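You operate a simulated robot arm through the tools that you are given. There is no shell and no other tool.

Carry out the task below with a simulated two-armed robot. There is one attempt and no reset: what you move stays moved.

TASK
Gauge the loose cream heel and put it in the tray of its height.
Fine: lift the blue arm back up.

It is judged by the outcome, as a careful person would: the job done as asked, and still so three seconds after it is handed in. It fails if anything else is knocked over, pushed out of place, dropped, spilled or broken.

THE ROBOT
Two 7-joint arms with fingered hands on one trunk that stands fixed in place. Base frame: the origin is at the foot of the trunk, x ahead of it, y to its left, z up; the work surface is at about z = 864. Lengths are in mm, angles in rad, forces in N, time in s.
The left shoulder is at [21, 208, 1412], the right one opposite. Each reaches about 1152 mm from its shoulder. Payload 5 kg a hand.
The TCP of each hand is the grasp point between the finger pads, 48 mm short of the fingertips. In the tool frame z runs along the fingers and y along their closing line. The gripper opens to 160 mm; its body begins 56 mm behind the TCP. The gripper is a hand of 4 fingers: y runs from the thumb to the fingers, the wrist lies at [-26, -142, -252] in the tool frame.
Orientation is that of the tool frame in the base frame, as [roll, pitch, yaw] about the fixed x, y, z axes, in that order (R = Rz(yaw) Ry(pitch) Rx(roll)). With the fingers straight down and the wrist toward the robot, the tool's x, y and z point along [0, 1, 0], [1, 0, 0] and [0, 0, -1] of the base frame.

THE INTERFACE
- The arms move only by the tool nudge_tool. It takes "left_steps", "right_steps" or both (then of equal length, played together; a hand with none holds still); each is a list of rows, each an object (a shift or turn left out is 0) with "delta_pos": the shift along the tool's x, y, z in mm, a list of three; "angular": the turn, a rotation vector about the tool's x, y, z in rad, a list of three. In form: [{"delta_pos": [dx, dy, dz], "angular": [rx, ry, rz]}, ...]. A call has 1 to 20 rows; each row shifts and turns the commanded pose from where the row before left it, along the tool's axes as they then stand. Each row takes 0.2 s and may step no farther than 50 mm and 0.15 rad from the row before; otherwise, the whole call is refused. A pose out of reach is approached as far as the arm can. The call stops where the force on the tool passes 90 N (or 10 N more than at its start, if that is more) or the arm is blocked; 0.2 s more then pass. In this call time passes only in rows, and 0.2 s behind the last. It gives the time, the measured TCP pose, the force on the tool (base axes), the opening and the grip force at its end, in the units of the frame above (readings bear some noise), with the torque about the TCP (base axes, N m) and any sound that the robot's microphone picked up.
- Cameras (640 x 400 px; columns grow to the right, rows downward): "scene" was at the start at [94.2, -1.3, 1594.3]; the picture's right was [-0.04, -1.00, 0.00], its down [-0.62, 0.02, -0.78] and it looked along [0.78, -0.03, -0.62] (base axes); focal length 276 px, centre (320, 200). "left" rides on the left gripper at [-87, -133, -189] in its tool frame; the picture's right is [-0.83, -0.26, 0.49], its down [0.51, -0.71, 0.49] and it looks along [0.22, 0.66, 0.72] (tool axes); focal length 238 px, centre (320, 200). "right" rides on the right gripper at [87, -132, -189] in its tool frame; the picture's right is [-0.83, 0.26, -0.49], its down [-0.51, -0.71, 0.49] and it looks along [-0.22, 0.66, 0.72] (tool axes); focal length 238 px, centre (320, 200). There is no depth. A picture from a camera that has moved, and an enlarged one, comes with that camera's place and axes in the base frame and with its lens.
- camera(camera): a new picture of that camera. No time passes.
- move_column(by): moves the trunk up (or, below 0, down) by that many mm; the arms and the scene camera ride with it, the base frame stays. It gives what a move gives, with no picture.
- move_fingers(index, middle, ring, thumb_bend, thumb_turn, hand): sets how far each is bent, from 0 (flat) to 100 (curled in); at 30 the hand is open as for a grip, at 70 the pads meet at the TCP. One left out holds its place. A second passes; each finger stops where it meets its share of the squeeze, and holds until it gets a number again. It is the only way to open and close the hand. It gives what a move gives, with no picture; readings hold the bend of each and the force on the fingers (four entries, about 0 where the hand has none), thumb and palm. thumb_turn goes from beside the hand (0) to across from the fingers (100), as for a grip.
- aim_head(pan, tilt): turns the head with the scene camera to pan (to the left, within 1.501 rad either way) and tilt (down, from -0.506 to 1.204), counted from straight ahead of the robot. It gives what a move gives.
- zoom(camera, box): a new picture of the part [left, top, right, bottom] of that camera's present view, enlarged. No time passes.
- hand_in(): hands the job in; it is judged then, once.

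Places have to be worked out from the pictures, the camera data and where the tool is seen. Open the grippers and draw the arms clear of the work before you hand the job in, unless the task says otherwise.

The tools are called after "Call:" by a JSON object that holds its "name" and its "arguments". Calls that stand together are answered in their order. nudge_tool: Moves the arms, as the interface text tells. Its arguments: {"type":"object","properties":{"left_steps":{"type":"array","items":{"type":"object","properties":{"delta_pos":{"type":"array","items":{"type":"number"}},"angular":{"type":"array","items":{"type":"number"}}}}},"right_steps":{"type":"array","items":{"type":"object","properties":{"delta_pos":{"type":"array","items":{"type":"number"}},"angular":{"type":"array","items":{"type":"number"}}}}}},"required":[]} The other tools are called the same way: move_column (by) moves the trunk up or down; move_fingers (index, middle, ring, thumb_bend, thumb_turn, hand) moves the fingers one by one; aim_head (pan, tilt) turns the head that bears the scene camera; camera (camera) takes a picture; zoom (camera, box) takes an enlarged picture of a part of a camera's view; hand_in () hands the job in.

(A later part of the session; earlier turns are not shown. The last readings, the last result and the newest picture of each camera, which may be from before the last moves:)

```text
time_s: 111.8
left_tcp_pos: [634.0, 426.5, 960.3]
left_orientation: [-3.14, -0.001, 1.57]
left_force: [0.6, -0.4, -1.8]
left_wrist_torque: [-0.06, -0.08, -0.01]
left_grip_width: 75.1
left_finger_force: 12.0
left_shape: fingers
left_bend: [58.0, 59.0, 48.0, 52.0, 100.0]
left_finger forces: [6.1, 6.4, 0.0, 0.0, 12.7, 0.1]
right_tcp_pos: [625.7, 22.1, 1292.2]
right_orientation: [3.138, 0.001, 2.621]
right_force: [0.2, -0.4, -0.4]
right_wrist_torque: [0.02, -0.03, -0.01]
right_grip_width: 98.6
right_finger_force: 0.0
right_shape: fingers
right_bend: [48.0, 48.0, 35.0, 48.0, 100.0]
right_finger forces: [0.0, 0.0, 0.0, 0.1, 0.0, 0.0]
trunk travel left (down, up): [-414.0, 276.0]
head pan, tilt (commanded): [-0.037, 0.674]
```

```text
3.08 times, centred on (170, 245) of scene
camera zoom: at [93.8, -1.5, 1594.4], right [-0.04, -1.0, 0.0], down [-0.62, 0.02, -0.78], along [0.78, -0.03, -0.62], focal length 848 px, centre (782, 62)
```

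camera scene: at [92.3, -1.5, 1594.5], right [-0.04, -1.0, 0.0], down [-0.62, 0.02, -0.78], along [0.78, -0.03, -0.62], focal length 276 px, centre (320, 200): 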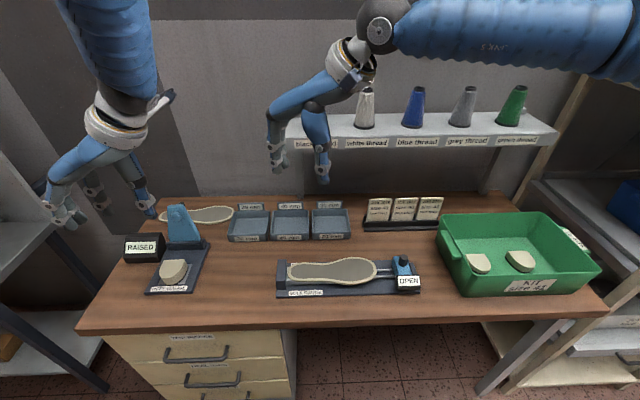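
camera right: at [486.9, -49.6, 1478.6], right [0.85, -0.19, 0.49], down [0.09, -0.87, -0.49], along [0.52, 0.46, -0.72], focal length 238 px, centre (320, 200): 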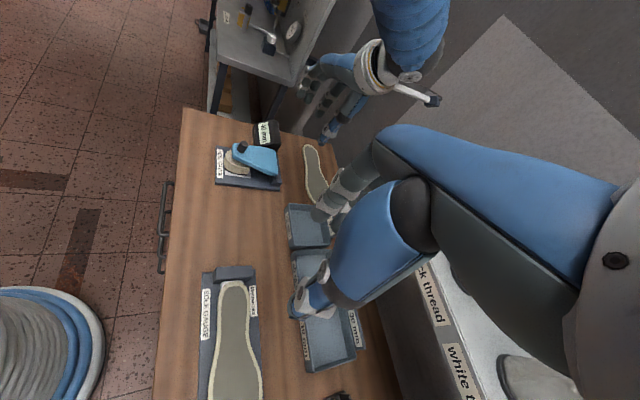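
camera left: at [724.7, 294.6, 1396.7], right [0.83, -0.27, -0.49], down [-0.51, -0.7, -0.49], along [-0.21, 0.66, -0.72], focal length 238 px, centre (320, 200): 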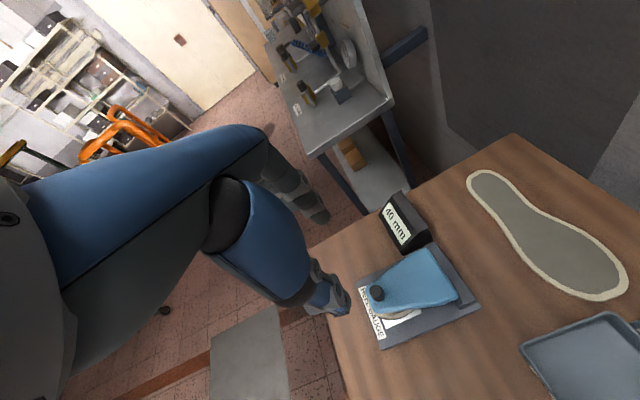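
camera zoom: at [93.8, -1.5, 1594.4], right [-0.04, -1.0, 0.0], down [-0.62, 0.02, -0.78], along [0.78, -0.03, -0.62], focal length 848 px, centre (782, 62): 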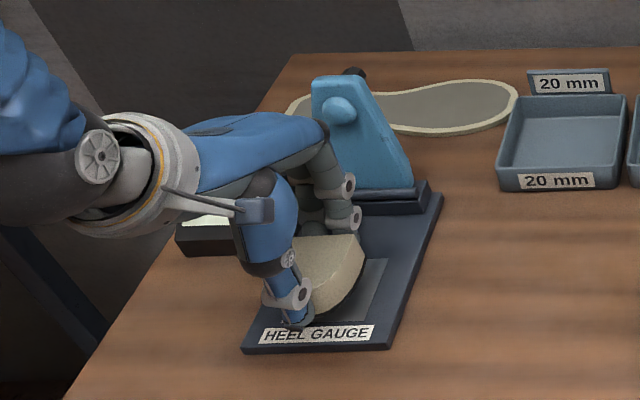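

The heel is lifted again. Before carrying it over, I need the exact size and wall height of the 40 mm tray, so I'll raise the heel clear and zoom in on the tray.

Call:
{"name": "nudge_tool", "arguments": {"left_steps": [{"delta_pos": [0, 0, -25]}, {"delta_pos": [0, -5, -30]}, {"delta_pos": [0, -5, -30]}, {"delta_pos": [0, -5, -30]}]}}

Call:
{"name": "zoom", "arguments": {"camera": "scene", "box": [255, 195, 345, 250]}}

Call:
{"name": "zoom", "arguments": {"camera": "left", "box": [380, 0, 560, 140]}}

Call:
{"name": "camera", "arguments": {"camera": "right"}}

```text
time_s: 112.8
left_tcp_pos: [616.6, 427.1, 1076.3]
left_orientation: [-3.14, 0.0, 1.57]
left_force: [-2.0, -0.9, -2.2]
left_wrist_torque: [0.06, -0.14, 0.03]
left_grip_width: 75.2
left_finger_force: 11.7
left_shape: fingers
left_bend: [58.0, 59.0, 48.0, 52.0, 100.0]
left_finger forces: [6.1, 6.3, 0.0, 0.1, 12.6, 0.1]
right_tcp_pos: [625.5, 21.0, 1292.6]
right_orientation: [3.139, 0.001, 2.619]
right_force: [-0.9, -0.3, 0.3]
right_wrist_torque: [0.01, -0.04, -0.06]
right_grip_width: 98.8
right_finger_force: 0.0
right_shape: fingers
right_bend: [48.0, 48.0, 35.0, 48.0, 100.0]
right_finger forces: [0.0, 0.0, 0.0, 0.1, 0.0, 0.0]
trunk travel left (down, up): [-414.0, 276.0]
head pan, tilt (commanded): [-0.037, 0.674]
```

```text
7.11 times, centred on (300, 222) of scene
camera zoom: at [92.8, -2.0, 1594.5], right [-0.04, -1.0, 0.0], down [-0.62, 0.02, -0.78], along [0.78, -0.03, -0.62], focal length 1960 px, centre (462, 40)
```

zoom: 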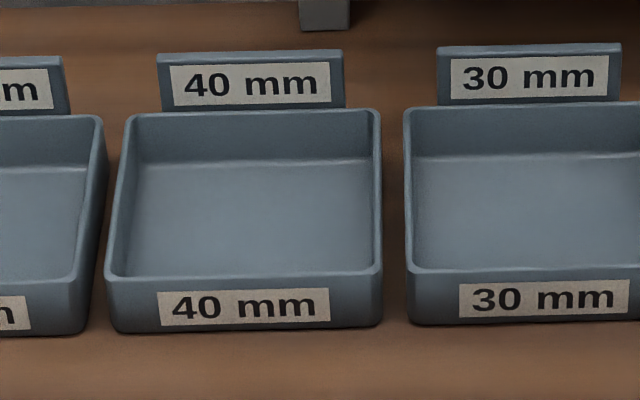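

```text
2.86 times, centred on (470, 70) of left
camera zoom: at [485.7, 338.6, 1265.7], right [-0.26, -0.83, -0.49], down [-0.71, 0.51, -0.49], along [0.65, 0.22, -0.72], focal length 681 px, centre (-109, 571)
```

zoom: 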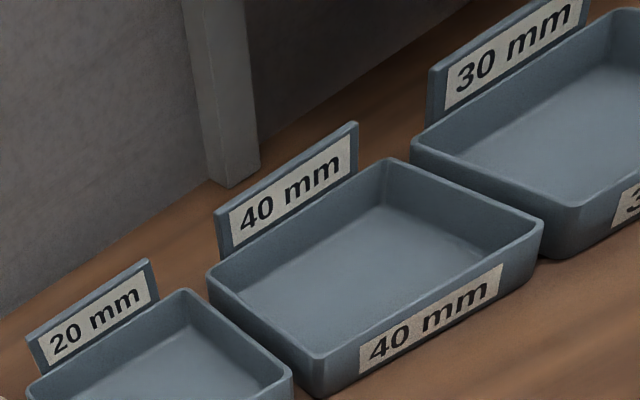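

```text
taken
camera right: at [484.7, -50.4, 1479.5], right [0.85, -0.19, 0.49], down [0.09, -0.87, -0.49], along [0.52, 0.46, -0.72], focal length 238 px, centre (320, 200)
```

right: 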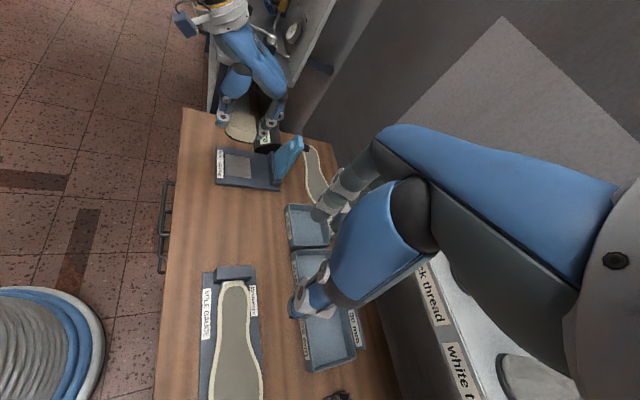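

The 40 mm tray spans about x 775–904, y 13–150, with walls about 36 mm high. There's little room for hand and heel straight in, but gripping along the tray's diagonal leaves enough. First I move the right arm well away to the right and turn it back to normal.

Call:
{"name": "nudge_tool", "arguments": {"right_steps": [{"delta_pos": [-18.4, -37, 0]}, {"delta_pos": [-18.4, -37, 0]}, {"delta_pos": [-18.4, -37, 0]}, {"delta_pos": [-18.4, -37, 0]}, {"delta_pos": [-18.4, -37, 0]}, {"delta_pos": [-18.4, -37, 0]}, {"delta_pos": [-18.4, -37, 0]}, {"delta_pos": [-18.4, -37, 0]}, {"angular": [0, 0, 0.131]}, {"angular": [0, 0, 0.131]}, {"angular": [0, 0, 0.131]}, {"angular": [0, 0, 0.131]}, {"angular": [0, 0, 0.131]}, {"angular": [0, 0, 0.131]}, {"angular": [0, 0, 0.131]}, {"angular": [0, 0, 0.131]}]}}

Call:
{"name": "camera", "arguments": {"camera": "scene"}}

```text
time_s: 116.2
left_tcp_pos: [619.6, 428.4, 1074.7]
left_orientation: [-3.141, -0.001, 1.571]
left_force: [0.3, 0.7, -1.0]
left_wrist_torque: [-0.07, 0.0, -0.03]
left_grip_width: 75.0
left_finger_force: 12.4
left_shape: fingers
left_bend: [58.0, 59.0, 48.0, 52.0, 100.0]
left_finger forces: [6.2, 6.3, 0.0, 0.1, 12.5, 0.0]
right_tcp_pos: [624.1, -49.3, 1293.5]
right_orientation: [3.137, -0.001, 1.571]
right_force: [0.3, 0.6, -0.6]
right_wrist_torque: [-0.06, -0.01, -0.03]
right_grip_width: 99.0
right_finger_force: 0.0
right_shape: fingers
right_bend: [48.0, 48.0, 35.0, 48.0, 100.0]
right_finger forces: [0.1, 0.0, 0.1, 0.0, 0.0, 0.0]
right hand out of reach, approached as far as the arm can: row 2, 3, 4, 5, 6, 7, 8
trunk travel left (down, up): [-414.0, 276.0]
head pan, tilt (commanded): [-0.037, 0.674]
```

```text
taken
camera scene: at [93.9, 0.0, 1594.4], right [-0.04, -1.0, 0.0], down [-0.62, 0.02, -0.78], along [0.78, -0.03, -0.62], focal length 276 px, centre (320, 200)
```

scene: 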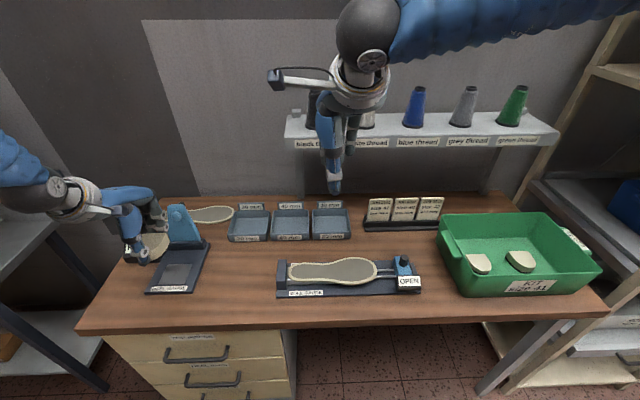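

The right hand is back to its normal orientation; now I move it off to the right.

Call:
{"name": "nudge_tool", "arguments": {"right_steps": [{"delta_pos": [-35, -5, 0]}, {"delta_pos": [-35, -5, 0]}, {"delta_pos": [-35, -5, 0]}, {"delta_pos": [-35, -5, 0]}, {"delta_pos": [-35, -5, 0]}, {"delta_pos": [-35, -5, 0]}, {"delta_pos": [-35, -5, 0]}, {"delta_pos": [-35, -5, 0]}]}}

Call:
{"name": "camera", "arguments": {"camera": "scene"}}

```text
time_s: 118.0
left_tcp_pos: [617.9, 426.0, 1076.0]
left_orientation: [3.142, -0.002, 1.571]
left_force: [-0.1, 0.2, -0.4]
left_wrist_torque: [0.07, -0.01, 0.05]
left_grip_width: 75.0
left_finger_force: 12.1
left_shape: fingers
left_bend: [58.0, 59.0, 48.0, 52.0, 100.0]
left_finger forces: [6.2, 6.3, 0.0, 0.1, 12.5, 0.1]
right_tcp_pos: [584.1, -332.6, 1291.1]
right_orientation: [3.138, -0.004, 1.572]
right_force: [-0.6, -1.1, 0.0]
right_wrist_torque: [0.07, -0.01, -0.01]
right_grip_width: 98.8
right_finger_force: 0.1
right_shape: fingers
right_bend: [48.0, 48.0, 35.0, 48.0, 100.0]
right_finger forces: [0.1, 0.0, 0.0, 0.1, 0.0, 0.0]
trunk travel left (down, up): [-414.0, 276.0]
head pan, tilt (commanded): [-0.037, 0.674]
```

```text
taken
camera scene: at [93.4, -3.2, 1594.4], right [-0.04, -1.0, 0.0], down [-0.62, 0.02, -0.78], along [0.78, -0.03, -0.62], focal length 276 px, centre (320, 200)
```

scene: 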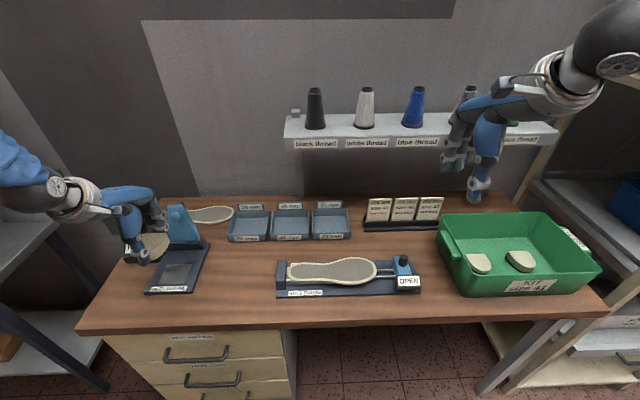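

All spools still stand. Now I carry the heel to the right, in front of the trays, keeping clear of the shelf; I also stretch the unused ring finger out of the way and turn the hand 45° there.

Call:
{"name": "move_fingers", "arguments": {"hand": "left", "ring": 5}}

Call:
{"name": "nudge_tool", "arguments": {"left_steps": [{"delta_pos": [-30, 0, 0]}, {"delta_pos": [-35, 0, 0]}, {"delta_pos": [-35, 0, 0]}, {"delta_pos": [-35, 0, 0]}, {"delta_pos": [-35, 0, 0]}, {"delta_pos": [0, 28, 0]}, {"delta_pos": [0, 28, 0]}, {"delta_pos": [0, 28, 0]}, {"angular": [0, 0, -0.131]}, {"angular": [0, 0, -0.131]}, {"angular": [0, 0, -0.131]}, {"angular": [0, 0, -0.131]}, {"angular": [0, 0, -0.131]}, {"angular": [0, 0, -0.13]}]}}

Call:
{"name": "camera", "arguments": {"camera": "scene"}}

Call:
{"name": "camera", "arguments": {"camera": "left"}}

```text
time_s: 119.0
left_tcp_pos: [620.0, 427.5, 1076.3]
left_orientation: [-3.141, -0.001, 1.571]
left_force: [-0.3, -0.1, -1.9]
left_wrist_torque: [0.05, 0.0, 0.0]
left_grip_width: 75.1
left_finger_force: 12.4
left_shape: fingers
left_bend: [58.0, 59.0, 5.0, 52.0, 100.0]
left_finger forces: [6.2, 6.3, 0.0, 0.0, 12.5, 0.0]
right_tcp_pos: [583.6, -331.4, 1291.5]
right_orientation: [3.138, -0.003, 1.572]
right_force: [0.2, 0.2, 0.3]
right_wrist_torque: [0.06, 0.02, 0.01]
right_grip_width: 99.0
right_finger_force: 0.1
right_shape: fingers
right_bend: [48.0, 48.0, 35.0, 48.0, 100.0]
right_finger forces: [0.0, 0.0, 0.0, 0.1, 0.0, 0.0]
trunk travel left (down, up): [-414.0, 276.0]
head pan, tilt (commanded): [-0.037, 0.674]
```

```text
time_s: 122.0
left_tcp_pos: [707.5, 258.1, 1077.7]
left_orientation: [3.12, -0.011, 2.238]
left_force: [-5.3, 2.3, -3.6]
left_wrist_torque: [-0.4, -0.47, 0.34]
left_grip_width: 75.1
left_finger_force: 12.3
left_shape: fingers
left_bend: [58.0, 59.0, 5.0, 52.0, 100.0]
left_finger forces: [5.9, 6.0, 0.1, 0.0, 12.4, 0.0]
left hand out of reach, approached as far as the arm can: row 13
right_tcp_pos: [585.3, -331.1, 1289.4]
right_orientation: [3.14, -0.001, 1.573]
right_force: [1.0, -0.1, -0.1]
right_wrist_torque: [0.04, 0.01, 0.04]
right_grip_width: 98.8
right_finger_force: 0.1
right_shape: fingers
right_bend: [48.0, 48.0, 35.0, 48.0, 100.0]
right_finger forces: [0.0, 0.0, 0.1, 0.0, 0.0, 0.0]
trunk travel left (down, up): [-414.0, 276.0]
head pan, tilt (commanded): [-0.037, 0.674]
```

```text
taken
camera scene: at [94.6, -2.3, 1594.3], right [-0.04, -1.0, 0.0], down [-0.62, 0.02, -0.78], along [0.78, -0.03, -0.63], focal length 276 px, centre (320, 200)
```

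scene: 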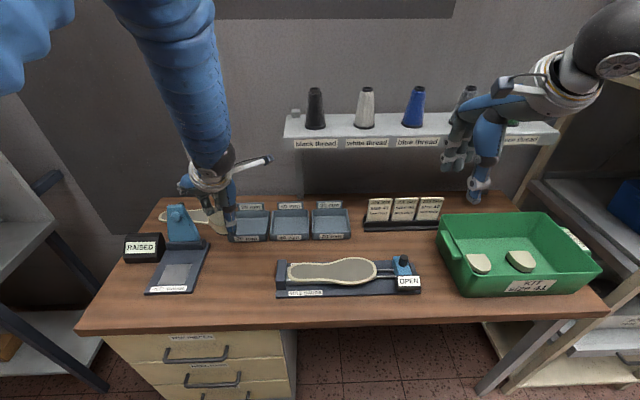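

```text
taken
camera left: at [655.6, 102.7, 1263.5], right [0.32, -0.81, -0.5], down [-0.87, -0.03, -0.5], along [0.39, 0.59, -0.71], focal length 238 px, centre (320, 200)
```

left: 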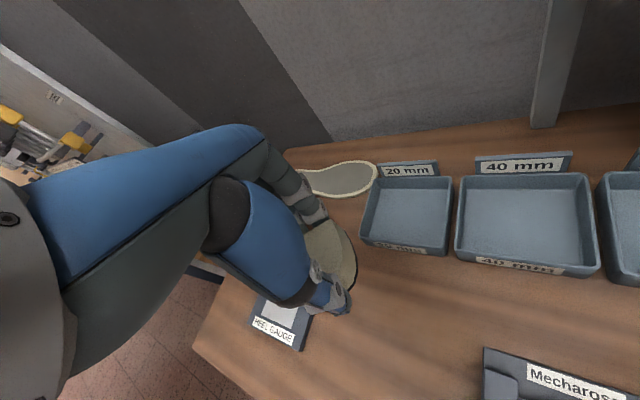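

The outward turn runs into an arm limit here (about 38°, with a slight tilt). I'll turn back to straight and instead test turning inward, which should suit this spot better.

Call:
{"name": "nudge_tool", "arguments": {"left_steps": [{"angular": [0, 0, 0.11]}, {"angular": [0, 0, 0.11]}, {"angular": [0, 0, 0.11]}, {"angular": [0, 0, 0.11]}, {"angular": [0, 0, 0.11]}, {"angular": [0, 0, 0.117]}]}}

Call:
{"name": "zoom", "arguments": {"camera": "left", "box": [220, 130, 420, 330]}}

```text
time_s: 123.4
left_tcp_pos: [708.8, 258.8, 1078.3]
left_orientation: [3.123, -0.005, 1.595]
left_force: [-0.1, -0.2, -1.5]
left_wrist_torque: [-0.02, -0.03, -0.02]
left_grip_width: 75.1
left_finger_force: 11.2
left_shape: fingers
left_bend: [58.0, 59.0, 5.0, 52.0, 100.0]
left_finger forces: [6.2, 6.1, 0.0, 0.0, 12.2, 0.1]
right_tcp_pos: [583.9, -331.3, 1290.9]
right_orientation: [3.139, -0.002, 1.571]
right_force: [0.1, -0.2, -0.1]
right_wrist_torque: [-0.02, 0.0, -0.01]
right_grip_width: 98.9
right_finger_force: 0.1
right_shape: fingers
right_bend: [48.0, 48.0, 35.0, 48.0, 100.0]
right_finger forces: [0.0, 0.1, 0.0, 0.0, 0.0, 0.0]
trunk travel left (down, up): [-414.0, 276.0]
head pan, tilt (commanded): [-0.037, 0.674]
```

```text
2.00 times, centred on (320, 230) of left
camera zoom: at [574.6, 166.5, 1264.4], right [-0.23, -0.84, -0.49], down [-0.71, 0.49, -0.5], along [0.66, 0.24, -0.71], focal length 477 px, centre (320, 140)
```

zoom: 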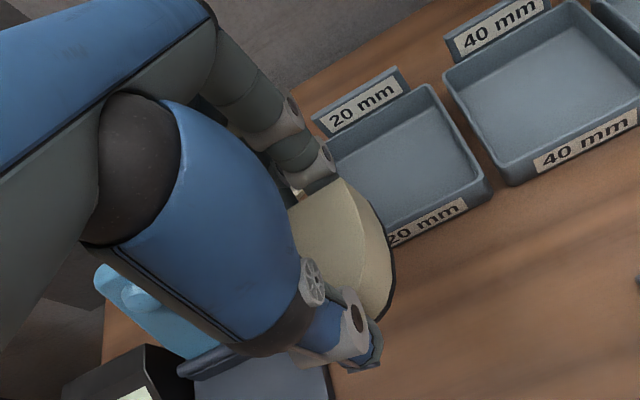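

Back near straight. I'll correct the small tilt, move toward the 40 mm tray below shelf height, and test the inward turn step by step.

Call:
{"name": "nudge_tool", "arguments": {"left_steps": [{"delta_pos": [0, 0, 0], "angular": [0.0186, 0.005, 0.024]}, {"delta_pos": [-30, 10, 20]}, {"delta_pos": [-30, 10, 20]}, {"delta_pos": [-30, 10, 15]}, {"angular": [0, 0, 0.13]}, {"angular": [0, 0, 0.13]}, {"angular": [0, 0, 0.13]}, {"angular": [0, 0, 0.13]}]}}

Call:
{"name": "camera", "arguments": {"camera": "left"}}

Call:
{"name": "camera", "arguments": {"camera": "scene"}}

```text
time_s: 125.2
left_tcp_pos: [737.9, 169.5, 1021.5]
left_orientation: [-3.134, -0.007, 1.052]
left_force: [-0.1, 0.3, -1.5]
left_wrist_torque: [-0.06, 0.03, -0.02]
left_grip_width: 75.0
left_finger_force: 11.9
left_shape: fingers
left_bend: [58.0, 59.0, 5.0, 52.0, 100.0]
left_finger forces: [6.1, 6.1, 0.1, 0.1, 12.2, 0.0]
right_tcp_pos: [583.9, -327.8, 1289.8]
right_orientation: [3.138, 0.0, 1.575]
right_force: [0.5, 1.0, 0.2]
right_wrist_torque: [-0.08, 0.02, -0.03]
right_grip_width: 98.9
right_finger_force: 0.1
right_shape: fingers
right_bend: [48.0, 48.0, 35.0, 48.0, 100.0]
right_finger forces: [0.1, 0.0, 0.0, 0.1, 0.0, 0.1]
trunk travel left (down, up): [-414.0, 276.0]
head pan, tilt (commanded): [-0.037, 0.674]
```

```text
taken
camera left: at [580.5, 156.9, 1210.4], right [-0.64, -0.59, -0.49], down [-0.36, 0.8, -0.48], along [0.68, -0.13, -0.73], focal length 238 px, centre (320, 200)
```

left: 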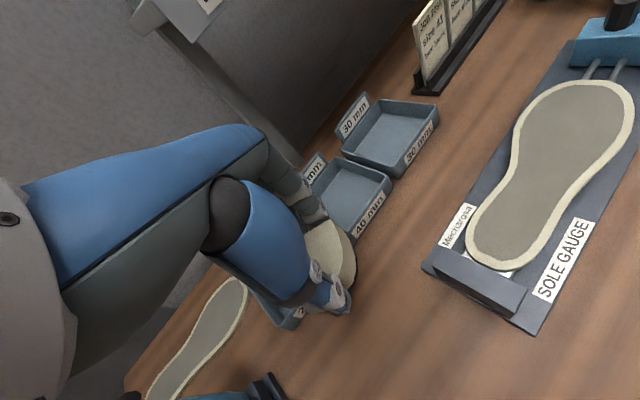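

```text
taken
camera scene: at [94.5, 0.6, 1594.3], right [-0.04, -1.0, 0.0], down [-0.62, 0.02, -0.78], along [0.78, -0.03, -0.62], focal length 276 px, centre (320, 200)
```

scene: 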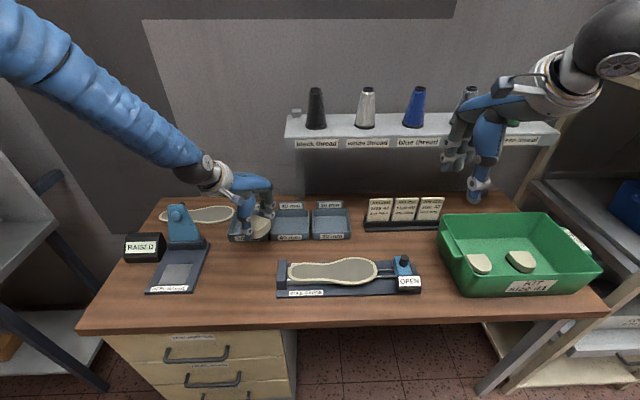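

The inward turn works well here (−30° so far). Continuing to about −50°.

Call:
{"name": "nudge_tool", "arguments": {"left_steps": [{"angular": [0, 0, 0.117]}, {"angular": [0, 0, 0.117]}, {"angular": [0, 0, 0.117]}]}}

Call:
{"name": "camera", "arguments": {"camera": "left"}}

```text
time_s: 126.0
left_tcp_pos: [738.5, 167.4, 1021.2]
left_orientation: [-3.136, -0.005, 0.7]
left_force: [0.1, -0.8, -0.6]
left_wrist_torque: [0.0, 0.02, 0.0]
left_grip_width: 74.9
left_finger_force: 11.8
left_shape: fingers
left_bend: [58.0, 59.0, 5.0, 52.0, 100.0]
left_finger forces: [6.2, 5.9, 0.0, 0.0, 12.0, 0.0]
right_tcp_pos: [584.6, -329.2, 1290.0]
right_orientation: [3.14, -0.002, 1.574]
right_force: [0.2, 0.3, 1.4]
right_wrist_torque: [-0.05, 0.0, -0.03]
right_grip_width: 98.7
right_finger_force: 0.0
right_shape: fingers
right_bend: [48.0, 48.0, 35.0, 48.0, 100.0]
right_finger forces: [0.1, 0.0, 0.1, 0.0, 0.1, 0.1]
trunk travel left (down, up): [-414.0, 276.0]
head pan, tilt (commanded): [-0.037, 0.674]
```

```text
taken
camera left: at [587.5, 211.0, 1211.9], right [-0.81, -0.34, -0.49], down [-0.07, 0.87, -0.48], along [0.59, -0.35, -0.73], focal length 238 px, centre (320, 200)
```

left: 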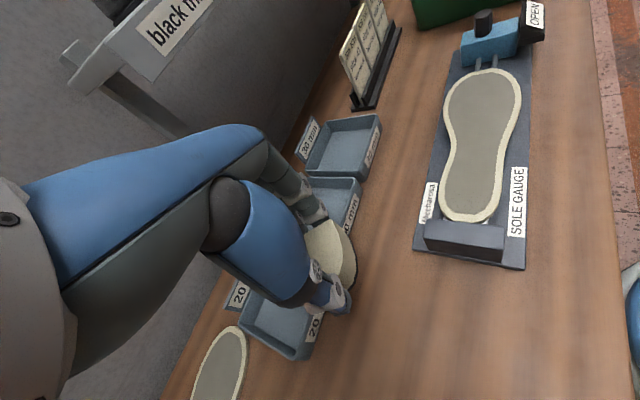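

The hand reached −50° cleanly. Now I'll slide it over the 40 mm tray at a height that clears the rims and label plates yet stays below the shelf.

Call:
{"name": "nudge_tool", "arguments": {"left_steps": [{"delta_pos": [3.6, 27.2, 3.2]}, {"delta_pos": [3.6, 27.2, 3.2]}, {"delta_pos": [3.6, 27.2, 3.2]}, {"delta_pos": [3.6, 27.2, 3.2]}, {"delta_pos": [3.6, 27.2, 3.2]}]}}

Call:
{"name": "camera", "arguments": {"camera": "left"}}

Call:
{"name": "zoom", "arguments": {"camera": "scene", "box": [230, 160, 370, 270]}}

Call:
{"name": "camera", "arguments": {"camera": "right"}}

```text
time_s: 127.2
left_tcp_pos: [840.4, 74.6, 1003.7]
left_orientation: [-3.133, -0.004, 0.701]
left_force: [0.2, 0.5, -1.0]
left_wrist_torque: [-0.07, 0.01, 0.0]
left_grip_width: 75.0
left_finger_force: 12.0
left_shape: fingers
left_bend: [58.0, 59.0, 5.0, 52.0, 100.0]
left_finger forces: [6.2, 6.1, 0.1, 0.1, 12.2, 0.0]
right_tcp_pos: [585.5, -332.1, 1289.2]
right_orientation: [3.141, -0.001, 1.573]
right_force: [0.2, -1.5, -0.4]
right_wrist_torque: [0.09, -0.01, 0.02]
right_grip_width: 99.3
right_finger_force: 0.0
right_shape: fingers
right_bend: [48.0, 48.0, 35.0, 48.0, 100.0]
right_finger forces: [0.1, 0.0, 0.0, 0.1, 0.0, 0.2]
trunk travel left (down, up): [-414.0, 276.0]
head pan, tilt (commanded): [-0.037, 0.674]
```

```text
taken
camera left: at [689.3, 116.3, 1195.2], right [-0.81, -0.34, -0.49], down [-0.07, 0.87, -0.48], along [0.59, -0.35, -0.73], focal length 238 px, centre (320, 200)
```

left: 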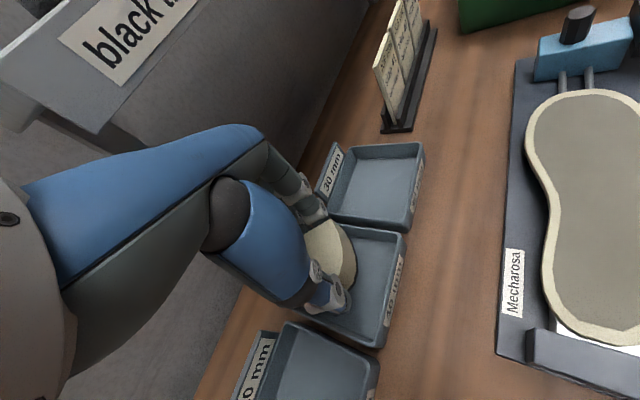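

```text
3.64 times, centred on (300, 215) of scene
camera zoom: at [95.1, -2.8, 1594.2], right [-0.04, -1.0, 0.0], down [-0.62, 0.02, -0.78], along [0.78, -0.03, -0.63], focal length 1002 px, centre (393, 146)
```

zoom: 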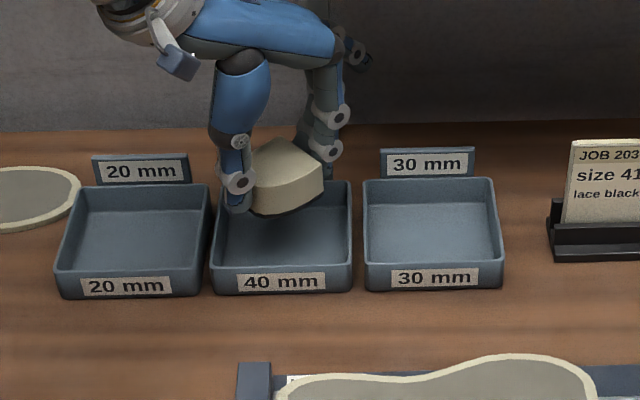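

```text
taken
camera right: at [453.4, -244.3, 1478.3], right [0.26, -0.84, 0.48], down [-0.71, -0.51, -0.49], along [0.66, -0.22, -0.72], focal length 238 px, centre (320, 200)
```

right: 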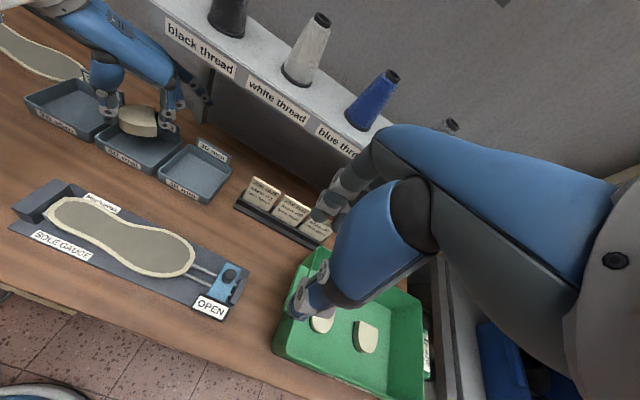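

The heel is above the 40 mm tray. I'll zoom in from the right camera to check the alignment before lowering.

Call:
{"name": "zoom", "arguments": {"camera": "right", "box": [20, 40, 240, 210]}}

Call:
{"name": "zoom", "arguments": {"camera": "left", "box": [220, 130, 430, 370]}}

```text
2.35 times, centred on (130, 125) of right
camera zoom: at [453.4, -244.3, 1478.3], right [0.26, -0.84, 0.48], down [-0.71, -0.51, -0.49], along [0.66, -0.22, -0.72], focal length 561 px, centre (767, 376)
```

zoom: 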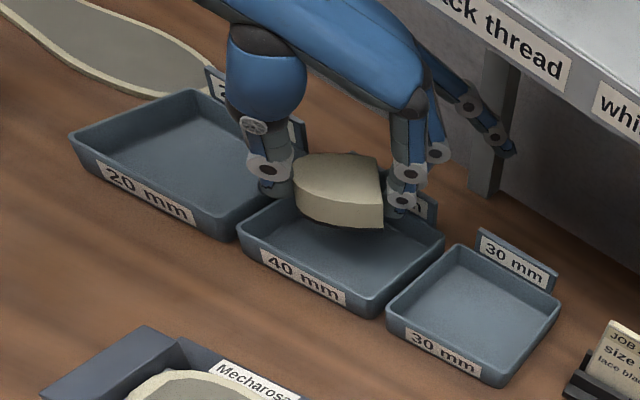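

```text
1.67 times, centred on (325, 250) of left
camera zoom: at [689.3, 116.3, 1195.2], right [-0.81, -0.34, -0.49], down [-0.07, 0.87, -0.48], along [0.59, -0.35, -0.73], focal length 397 px, centre (312, 117)
```

zoom: 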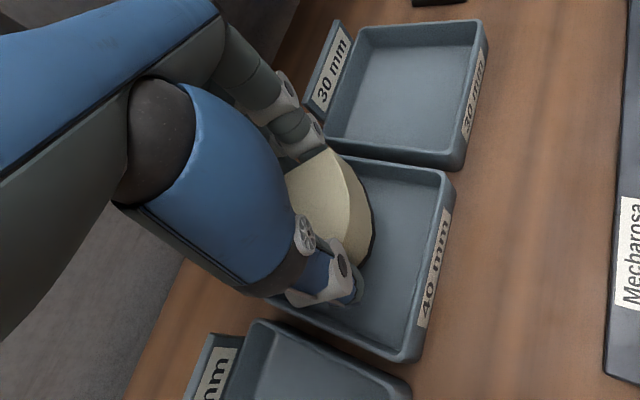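

Alignment looks good. I'll shift 2 mm for balance and lower into the tray, pausing shortly above the floor.

Call:
{"name": "nudge_tool", "arguments": {"left_steps": [{"delta_pos": [0.5, -2.2, 15]}, {"delta_pos": [0, 0, 15]}, {"delta_pos": [0, 0, 15]}]}}

Call:
{"name": "zoom", "arguments": {"camera": "right", "box": [60, 70, 220, 200]}}

Call:
{"name": "zoom", "arguments": {"camera": "left", "box": [220, 130, 430, 370]}}

Call:
{"name": "zoom", "arguments": {"camera": "scene", "box": [250, 180, 350, 260]}}

```text
time_s: 128.0
left_tcp_pos: [838.5, 78.5, 959.1]
left_orientation: [-3.133, -0.005, 0.702]
left_force: [1.7, 1.1, -0.9]
left_wrist_torque: [-0.01, 0.08, 0.0]
left_grip_width: 75.0
left_finger_force: 12.0
left_shape: fingers
left_bend: [58.0, 59.0, 5.0, 52.0, 100.0]
left_finger forces: [6.3, 6.2, 0.0, 0.0, 12.3, 0.0]
right_tcp_pos: [585.2, -331.2, 1290.1]
right_orientation: [-3.142, -0.002, 1.572]
right_force: [0.0, 0.6, 0.3]
right_wrist_torque: [-0.05, 0.06, -0.01]
right_grip_width: 98.6
right_finger_force: 0.1
right_shape: fingers
right_bend: [48.0, 48.0, 35.0, 48.0, 100.0]
right_finger forces: [0.1, 0.0, 0.0, 0.0, 0.0, 0.0]
trunk travel left (down, up): [-414.0, 276.0]
head pan, tilt (commanded): [-0.037, 0.674]
```

```text
3.08 times, centred on (140, 135) of right
camera zoom: at [453.0, -243.1, 1478.7], right [0.26, -0.83, 0.49], down [-0.71, -0.51, -0.49], along [0.66, -0.22, -0.72], focal length 733 px, centre (874, 400)
```

zoom: 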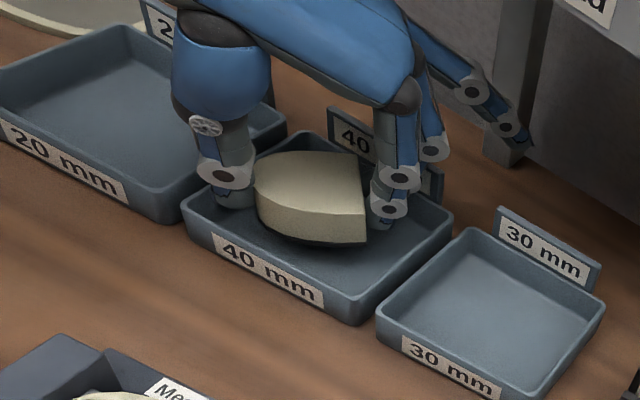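

```text
1.67 times, centred on (325, 250) of left
camera zoom: at [686.9, 121.1, 1150.1], right [-0.81, -0.34, -0.49], down [-0.07, 0.87, -0.48], along [0.59, -0.35, -0.73], focal length 397 px, centre (312, 117)
```

zoom: 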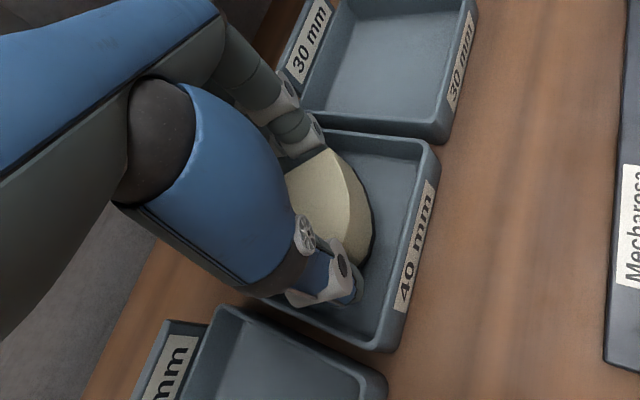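

```text
5.00 times, centred on (300, 220) of scene
camera zoom: at [94.8, -1.3, 1594.3], right [-0.04, -1.0, 0.0], down [-0.62, 0.02, -0.78], along [0.78, -0.03, -0.63], focal length 1378 px, centre (420, 100)
```

zoom: 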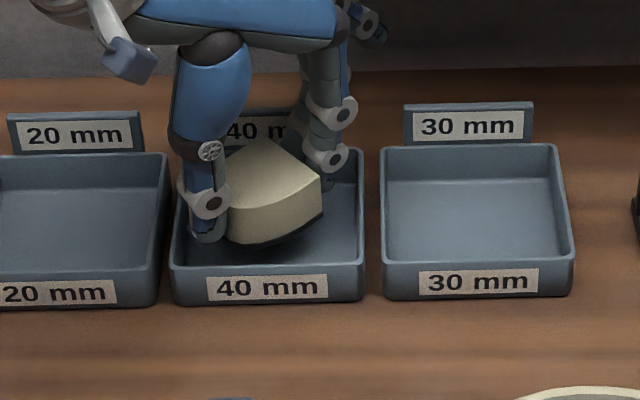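

Clearances all around look fine. I continue down in small steps, watching for the floor contact.

Call:
{"name": "nudge_tool", "arguments": {"left_steps": [{"delta_pos": [0, 0, 8]}, {"delta_pos": [0, 0, 8]}, {"delta_pos": [0, 0, 6]}]}}

Call:
{"name": "zoom", "arguments": {"camera": "right", "box": [60, 70, 220, 200]}}

Call:
{"name": "zoom", "arguments": {"camera": "left", "box": [220, 130, 430, 370]}}

```text
time_s: 128.8
left_tcp_pos: [837.0, 78.4, 936.2]
left_orientation: [-3.132, -0.004, 0.701]
left_force: [0.4, -0.4, -0.2]
left_wrist_torque: [0.04, 0.04, -0.03]
left_grip_width: 74.6
left_finger_force: 11.7
left_shape: fingers
left_bend: [58.0, 59.0, 5.0, 52.0, 100.0]
left_finger forces: [6.2, 6.1, 0.0, 0.0, 12.3, 0.0]
right_tcp_pos: [585.3, -330.6, 1291.4]
right_orientation: [3.138, -0.001, 1.573]
right_force: [0.0, 0.6, -0.1]
right_wrist_torque: [0.0, 0.0, 0.01]
right_grip_width: 98.9
right_finger_force: 0.0
right_shape: fingers
right_bend: [48.0, 48.0, 35.0, 48.0, 100.0]
right_finger forces: [0.1, 0.1, 0.1, 0.1, 0.1, 0.1]
trunk travel left (down, up): [-414.0, 276.0]
head pan, tilt (commanded): [-0.037, 0.674]
```

```text
3.08 times, centred on (140, 135) of right
camera zoom: at [452.6, -243.4, 1478.8], right [0.26, -0.83, 0.49], down [-0.71, -0.51, -0.49], along [0.66, -0.22, -0.72], focal length 733 px, centre (874, 400)
```

zoom: 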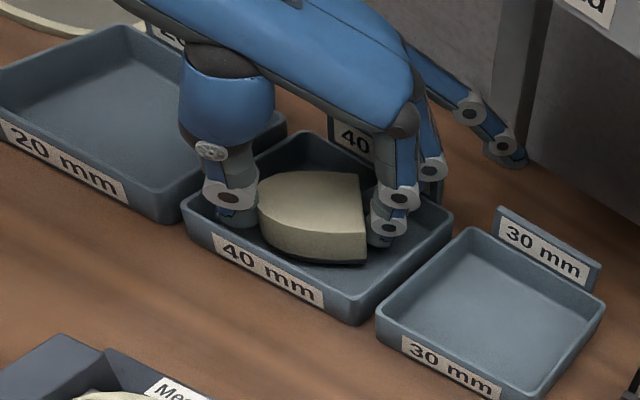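

```text
1.67 times, centred on (325, 250) of left
camera zoom: at [687.1, 121.1, 1127.3], right [-0.81, -0.34, -0.49], down [-0.07, 0.87, -0.48], along [0.59, -0.35, -0.73], focal length 397 px, centre (312, 117)
```

zoom: 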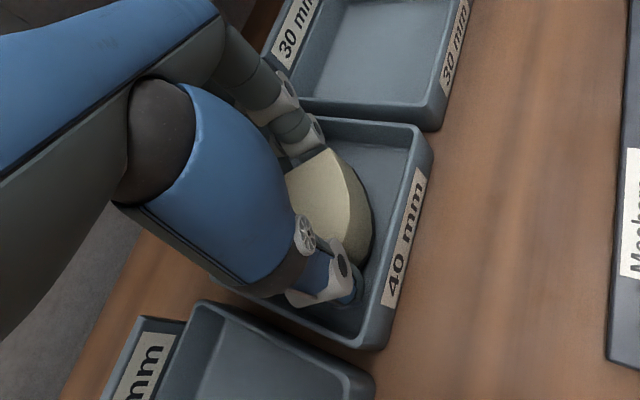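

Still no contact; inching down further.

Call:
{"name": "nudge_tool", "arguments": {"left_steps": [{"delta_pos": [0, 0, 2]}, {"delta_pos": [0, 0, 2]}]}}

Call:
{"name": "nudge_tool", "arguments": {"left_steps": [{"delta_pos": [0, 0, 2]}]}}

Call:
{"name": "nudge_tool", "arguments": {"left_steps": [{"delta_pos": [0, 0, 2]}]}}

```text
time_s: 129.4
left_tcp_pos: [837.9, 79.9, 933.0]
left_orientation: [-3.131, -0.006, 0.702]
left_force: [-0.3, 0.8, -1.4]
left_wrist_torque: [-0.03, 0.01, -0.02]
left_grip_width: 74.8
left_finger_force: 12.1
left_shape: fingers
left_bend: [58.0, 59.0, 5.0, 52.0, 100.0]
left_finger forces: [6.3, 6.2, 0.0, 0.0, 12.3, 0.0]
right_tcp_pos: [583.8, -331.4, 1290.9]
right_orientation: [3.139, -0.002, 1.573]
right_force: [0.7, 0.8, -0.2]
right_wrist_torque: [0.02, -0.04, -0.02]
right_grip_width: 98.9
right_finger_force: 0.1
right_shape: fingers
right_bend: [48.0, 48.0, 35.0, 48.0, 100.0]
right_finger forces: [0.0, 0.0, 0.0, 0.1, 0.0, 0.1]
trunk travel left (down, up): [-414.0, 276.0]
head pan, tilt (commanded): [-0.037, 0.674]
```

```text
time_s: 129.8
left_tcp_pos: [839.0, 78.7, 930.6]
left_orientation: [-3.132, -0.005, 0.7]
left_force: [0.3, -0.6, -0.9]
left_wrist_torque: [0.01, -0.01, 0.0]
left_grip_width: 75.1
left_finger_force: 12.1
left_shape: fingers
left_bend: [58.0, 59.0, 5.0, 52.0, 100.0]
left_finger forces: [6.2, 6.0, 0.1, 0.0, 12.3, 0.0]
right_tcp_pos: [584.3, -330.6, 1290.2]
right_orientation: [3.136, -0.002, 1.571]
right_force: [0.2, -1.4, 0.3]
right_wrist_torque: [0.01, 0.0, 0.01]
right_grip_width: 98.9
right_finger_force: 0.0
right_shape: fingers
right_bend: [48.0, 48.0, 35.0, 48.0, 100.0]
right_finger forces: [0.0, 0.1, 0.0, 0.0, 0.1, 0.1]
trunk travel left (down, up): [-414.0, 276.0]
head pan, tilt (commanded): [-0.037, 0.674]
```

```text
time_s: 130.2
left_tcp_pos: [838.1, 80.3, 928.2]
left_orientation: [-3.132, -0.006, 0.702]
left_force: [-0.2, 0.1, -2.5]
left_wrist_torque: [0.01, 0.02, 0.04]
left_grip_width: 74.9
left_finger_force: 12.4
left_shape: fingers
left_bend: [58.0, 59.0, 5.0, 52.0, 100.0]
left_finger forces: [6.1, 6.2, 0.0, 0.0, 12.3, 0.0]
right_tcp_pos: [585.3, -330.6, 1290.7]
right_orientation: [3.138, -0.003, 1.573]
right_force: [0.4, -0.3, -0.3]
right_wrist_torque: [0.01, -0.02, -0.02]
right_grip_width: 98.8
right_finger_force: 0.0
right_shape: fingers
right_bend: [48.0, 48.0, 35.0, 48.0, 100.0]
right_finger forces: [0.1, 0.1, 0.0, 0.0, 0.0, 0.1]
trunk travel left (down, up): [-414.0, 276.0]
head pan, tilt (commanded): [-0.037, 0.674]
```

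Not yet on the floor at z 928. Continuing in 1–2 mm steps.

Call:
{"name": "nudge_tool", "arguments": {"left_steps": [{"delta_pos": [0, 0, 1.5]}]}}

Call:
{"name": "nudge_tool", "arguments": {"left_steps": [{"delta_pos": [0, 0, 1.5]}]}}

Call:
{"name": "zoom", "arguments": {"camera": "right", "box": [80, 90, 200, 190]}}

```text
time_s: 130.6
left_tcp_pos: [838.7, 79.7, 928.5]
left_orientation: [-3.132, -0.006, 0.702]
left_force: [-0.5, 0.1, -1.2]
left_wrist_torque: [0.0, -0.01, -0.01]
left_grip_width: 74.7
left_finger_force: 12.4
left_shape: fingers
left_bend: [58.0, 59.0, 5.0, 52.0, 100.0]
left_finger forces: [6.2, 6.2, 0.1, 0.1, 12.3, 0.1]
right_tcp_pos: [585.0, -330.5, 1291.3]
right_orientation: [3.138, -0.001, 1.573]
right_force: [0.2, 0.3, -0.6]
right_wrist_torque: [0.01, 0.0, -0.02]
right_grip_width: 99.2
right_finger_force: 0.1
right_shape: fingers
right_bend: [48.0, 48.0, 35.0, 48.0, 100.0]
right_finger forces: [0.1, 0.0, 0.0, 0.0, 0.0, 0.0]
trunk travel left (down, up): [-414.0, 276.0]
head pan, tilt (commanded): [-0.037, 0.674]
```

```text
time_s: 131.0
left_tcp_pos: [838.9, 77.7, 926.5]
left_orientation: [-3.132, -0.005, 0.703]
left_force: [-1.2, -0.4, 1.3]
left_wrist_torque: [0.08, 0.04, 0.07]
left_grip_width: 74.8
left_finger_force: 12.8
left_shape: fingers
left_bend: [58.0, 59.0, 5.0, 52.0, 100.0]
left_finger forces: [6.2, 6.3, 0.0, 0.0, 12.3, 0.0]
right_tcp_pos: [585.4, -331.3, 1291.0]
right_orientation: [3.138, -0.003, 1.573]
right_force: [-0.1, 0.6, -0.3]
right_wrist_torque: [-0.02, 0.01, -0.02]
right_grip_width: 99.1
right_finger_force: 0.1
right_shape: fingers
right_bend: [48.0, 48.0, 35.0, 48.0, 100.0]
right_finger forces: [0.0, 0.0, 0.1, 0.0, 0.0, 0.0]
trunk travel left (down, up): [-414.0, 276.0]
head pan, tilt (commanded): [-0.037, 0.674]
```

```text
4.00 times, centred on (140, 140) of right
camera zoom: at [452.2, -243.5, 1478.9], right [0.26, -0.84, 0.49], down [-0.71, -0.51, -0.49], along [0.66, -0.22, -0.72], focal length 953 px, centre (1040, 440)
```

zoom: 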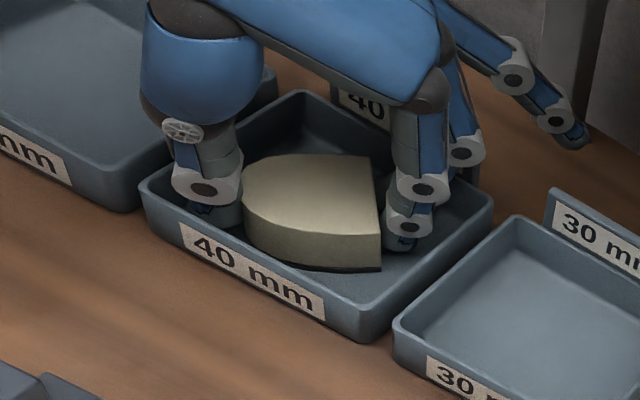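

Contact seems to be starting (+1.3 N). One more small step to seat it.

Call:
{"name": "nudge_tool", "arguments": {"left_steps": [{"delta_pos": [0, 0, 1.5]}]}}

Call:
{"name": "nudge_tool", "arguments": {"left_steps": [{"delta_pos": [0, 0, 1]}]}}

```text
time_s: 131.4
left_tcp_pos: [838.3, 78.6, 927.3]
left_orientation: [-3.135, -0.008, 0.702]
left_force: [0.5, -0.4, 8.2]
left_wrist_torque: [0.14, 0.12, 0.01]
left_grip_width: 74.8
left_finger_force: 12.9
left_shape: fingers
left_bend: [58.0, 59.0, 5.0, 52.0, 100.0]
left_finger forces: [6.2, 6.5, 0.1, 0.0, 12.4, 0.1]
right_tcp_pos: [583.5, -331.5, 1290.0]
right_orientation: [3.137, -0.004, 1.572]
right_force: [0.0, -0.7, -0.3]
right_wrist_torque: [0.01, 0.02, -0.02]
right_grip_width: 99.2
right_finger_force: 0.1
right_shape: fingers
right_bend: [48.0, 48.0, 35.0, 48.0, 100.0]
right_finger forces: [0.0, 0.0, 0.0, 0.1, 0.0, 0.1]
trunk travel left (down, up): [-414.0, 276.0]
head pan, tilt (commanded): [-0.037, 0.674]
```

```text
time_s: 131.8
left_tcp_pos: [838.4, 78.1, 926.6]
left_orientation: [-3.136, -0.006, 0.701]
left_force: [-1.1, -1.0, 14.5]
left_wrist_torque: [0.23, 0.12, 0.03]
left_grip_width: 75.0
left_finger_force: 13.5
left_shape: fingers
left_bend: [58.0, 59.0, 5.0, 52.0, 100.0]
left_finger forces: [6.5, 6.9, 0.0, 0.1, 13.0, 0.0]
right_tcp_pos: [584.7, -331.6, 1290.8]
right_orientation: [3.137, -0.003, 1.572]
right_force: [-0.2, -0.1, 0.3]
right_wrist_torque: [-0.03, 0.0, 0.01]
right_grip_width: 99.2
right_finger_force: 0.1
right_shape: fingers
right_bend: [48.0, 48.0, 35.0, 48.0, 100.0]
right_finger forces: [0.0, 0.0, 0.0, 0.0, 0.0, 0.0]
trunk travel left (down, up): [-414.0, 276.0]
head pan, tilt (commanded): [-0.037, 0.674]
```

The heel is seated on the tray floor (14 N). I'll relieve the load and open the fingers just a little, since there's limited room to the walls.

Call:
{"name": "nudge_tool", "arguments": {"left_steps": [{"delta_pos": [0, 0, -2]}]}}

Call:
{"name": "move_fingers", "arguments": {"hand": "left", "index": 55, "middle": 55, "thumb_bend": 49}}

Call:
{"name": "zoom", "arguments": {"camera": "right", "box": [80, 90, 200, 190]}}

Call:
{"name": "zoom", "arguments": {"camera": "left", "box": [240, 150, 420, 350]}}

```text
time_s: 132.2
left_tcp_pos: [838.8, 79.2, 926.2]
left_orientation: [-3.132, -0.006, 0.7]
left_force: [1.7, -3.1, 7.6]
left_wrist_torque: [0.03, -0.01, 0.02]
left_grip_width: 75.0
left_finger_force: 13.2
left_shape: fingers
left_bend: [58.0, 59.0, 5.0, 52.0, 100.0]
left_finger forces: [7.2, 7.4, 0.0, 0.0, 11.9, 0.1]
right_tcp_pos: [584.1, -331.1, 1290.5]
right_orientation: [3.138, 0.0, 1.573]
right_force: [-0.4, -0.6, -0.2]
right_wrist_torque: [0.01, -0.02, 0.03]
right_grip_width: 99.0
right_finger_force: 0.0
right_shape: fingers
right_bend: [48.0, 48.0, 35.0, 48.0, 100.0]
right_finger forces: [0.0, 0.1, 0.0, 0.0, 0.0, 0.0]
trunk travel left (down, up): [-414.0, 276.0]
head pan, tilt (commanded): [-0.037, 0.674]
```

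```text
time_s: 133.2
left_tcp_pos: [839.0, 79.6, 925.3]
left_orientation: [-3.132, -0.005, 0.701]
left_force: [-3.5, 0.0, -0.3]
left_wrist_torque: [0.02, 0.13, -0.11]
left_grip_width: 82.6
left_finger_force: 2.0
left_shape: fingers
left_bend: [55.0, 56.0, 5.0, 49.0, 100.0]
left_finger forces: [0.0, 3.6, 0.1, 0.0, 0.3, 0.1]
right_tcp_pos: [584.0, -331.7, 1291.8]
right_orientation: [3.139, -0.001, 1.573]
right_force: [0.6, -0.3, 0.6]
right_wrist_torque: [0.01, -0.02, 0.02]
right_grip_width: 99.1
right_finger_force: 0.0
right_shape: fingers
right_bend: [48.0, 48.0, 35.0, 48.0, 100.0]
right_finger forces: [0.0, 0.0, 0.0, 0.1, 0.1, 0.1]
trunk travel left (down, up): [-414.0, 276.0]
head pan, tilt (commanded): [-0.037, 0.674]
```

```text
4.00 times, centred on (140, 140) of right
camera zoom: at [452.1, -243.4, 1478.9], right [0.26, -0.84, 0.49], down [-0.71, -0.51, -0.49], along [0.66, -0.22, -0.72], focal length 953 px, centre (1040, 440)
```

zoom: 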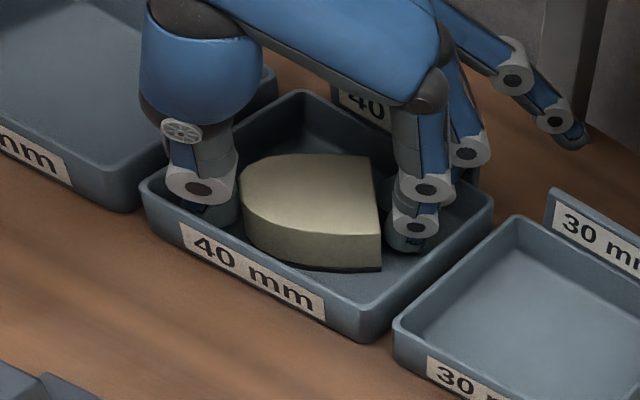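

```text
2.00 times, centred on (330, 250) of left
camera zoom: at [687.0, 121.5, 1117.0], right [-0.81, -0.34, -0.49], down [-0.07, 0.87, -0.48], along [0.59, -0.35, -0.73], focal length 477 px, centre (300, 100)
```

zoom: 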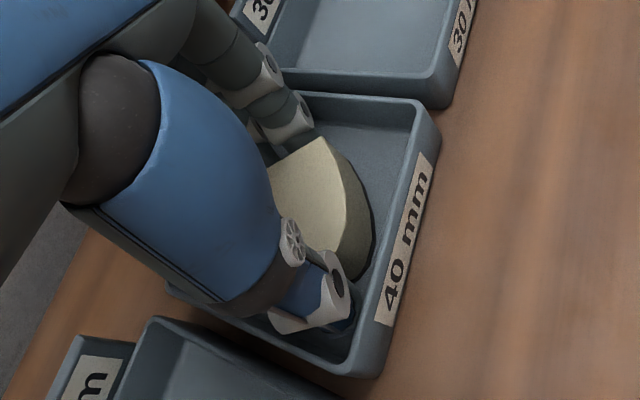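

The middle finger is lightly touching the tray's back wall (3.6 N). I'll ease it off the wall by bending it slightly, and check it's free of both wall and heel.

Call:
{"name": "move_fingers", "arguments": {"hand": "left", "middle": 57, "thumb_bend": 48}}

Call:
{"name": "zoom", "arguments": {"camera": "right", "box": [80, 90, 200, 190]}}

```text
time_s: 134.2
left_tcp_pos: [839.0, 79.4, 927.7]
left_orientation: [-3.133, -0.004, 0.702]
left_force: [-1.6, -0.2, 1.6]
left_wrist_torque: [-0.05, -0.02, -0.1]
left_grip_width: 84.6
left_finger_force: 1.3
left_shape: fingers
left_bend: [55.0, 56.0, 5.0, 48.0, 100.0]
left_finger forces: [0.0, 2.2, 0.0, 0.0, 0.1, 0.0]
right_tcp_pos: [586.1, -330.8, 1290.8]
right_orientation: [3.138, -0.002, 1.573]
right_force: [0.4, 0.0, 0.7]
right_wrist_torque: [-0.04, 0.0, -0.01]
right_grip_width: 99.0
right_finger_force: 0.1
right_shape: fingers
right_bend: [48.0, 48.0, 35.0, 48.0, 100.0]
right_finger forces: [0.0, 0.1, 0.1, 0.0, 0.0, 0.1]
trunk travel left (down, up): [-414.0, 276.0]
head pan, tilt (commanded): [-0.037, 0.674]
```

```text
4.00 times, centred on (140, 140) of right
camera zoom: at [452.2, -243.5, 1478.9], right [0.26, -0.84, 0.49], down [-0.71, -0.51, -0.49], along [0.66, -0.22, -0.72], focal length 953 px, centre (1040, 440)
```

zoom: 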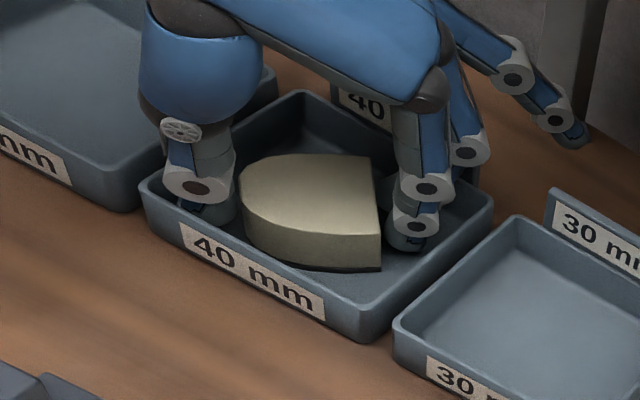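

There is still 2 N on the middle finger, pushed from the wall side. I'll shift the hand 2.5 mm toward the robot to free it.

Call:
{"name": "nudge_tool", "arguments": {"left_steps": [{"delta_pos": [-1.9, -1.6, 0]}]}}

```text
time_s: 134.6
left_tcp_pos: [835.9, 81.6, 926.4]
left_orientation: [-3.134, -0.006, 0.704]
left_force: [0.7, 0.1, 0.1]
left_wrist_torque: [-0.04, -0.04, 0.02]
left_grip_width: 84.2
left_finger_force: 0.1
left_shape: fingers
left_bend: [55.0, 56.0, 5.0, 48.0, 100.0]
left_finger forces: [0.0, 0.3, 0.0, 0.1, 0.0, 0.0]
right_tcp_pos: [585.3, -330.3, 1290.4]
right_orientation: [3.136, -0.001, 1.572]
right_force: [0.2, -0.5, 1.0]
right_wrist_torque: [-0.02, -0.03, 0.02]
right_grip_width: 99.0
right_finger_force: 0.1
right_shape: fingers
right_bend: [48.0, 48.0, 35.0, 48.0, 100.0]
right_finger forces: [0.1, 0.0, 0.0, 0.1, 0.1, 0.0]
trunk travel left (down, up): [-414.0, 276.0]
head pan, tilt (commanded): [-0.037, 0.674]
```

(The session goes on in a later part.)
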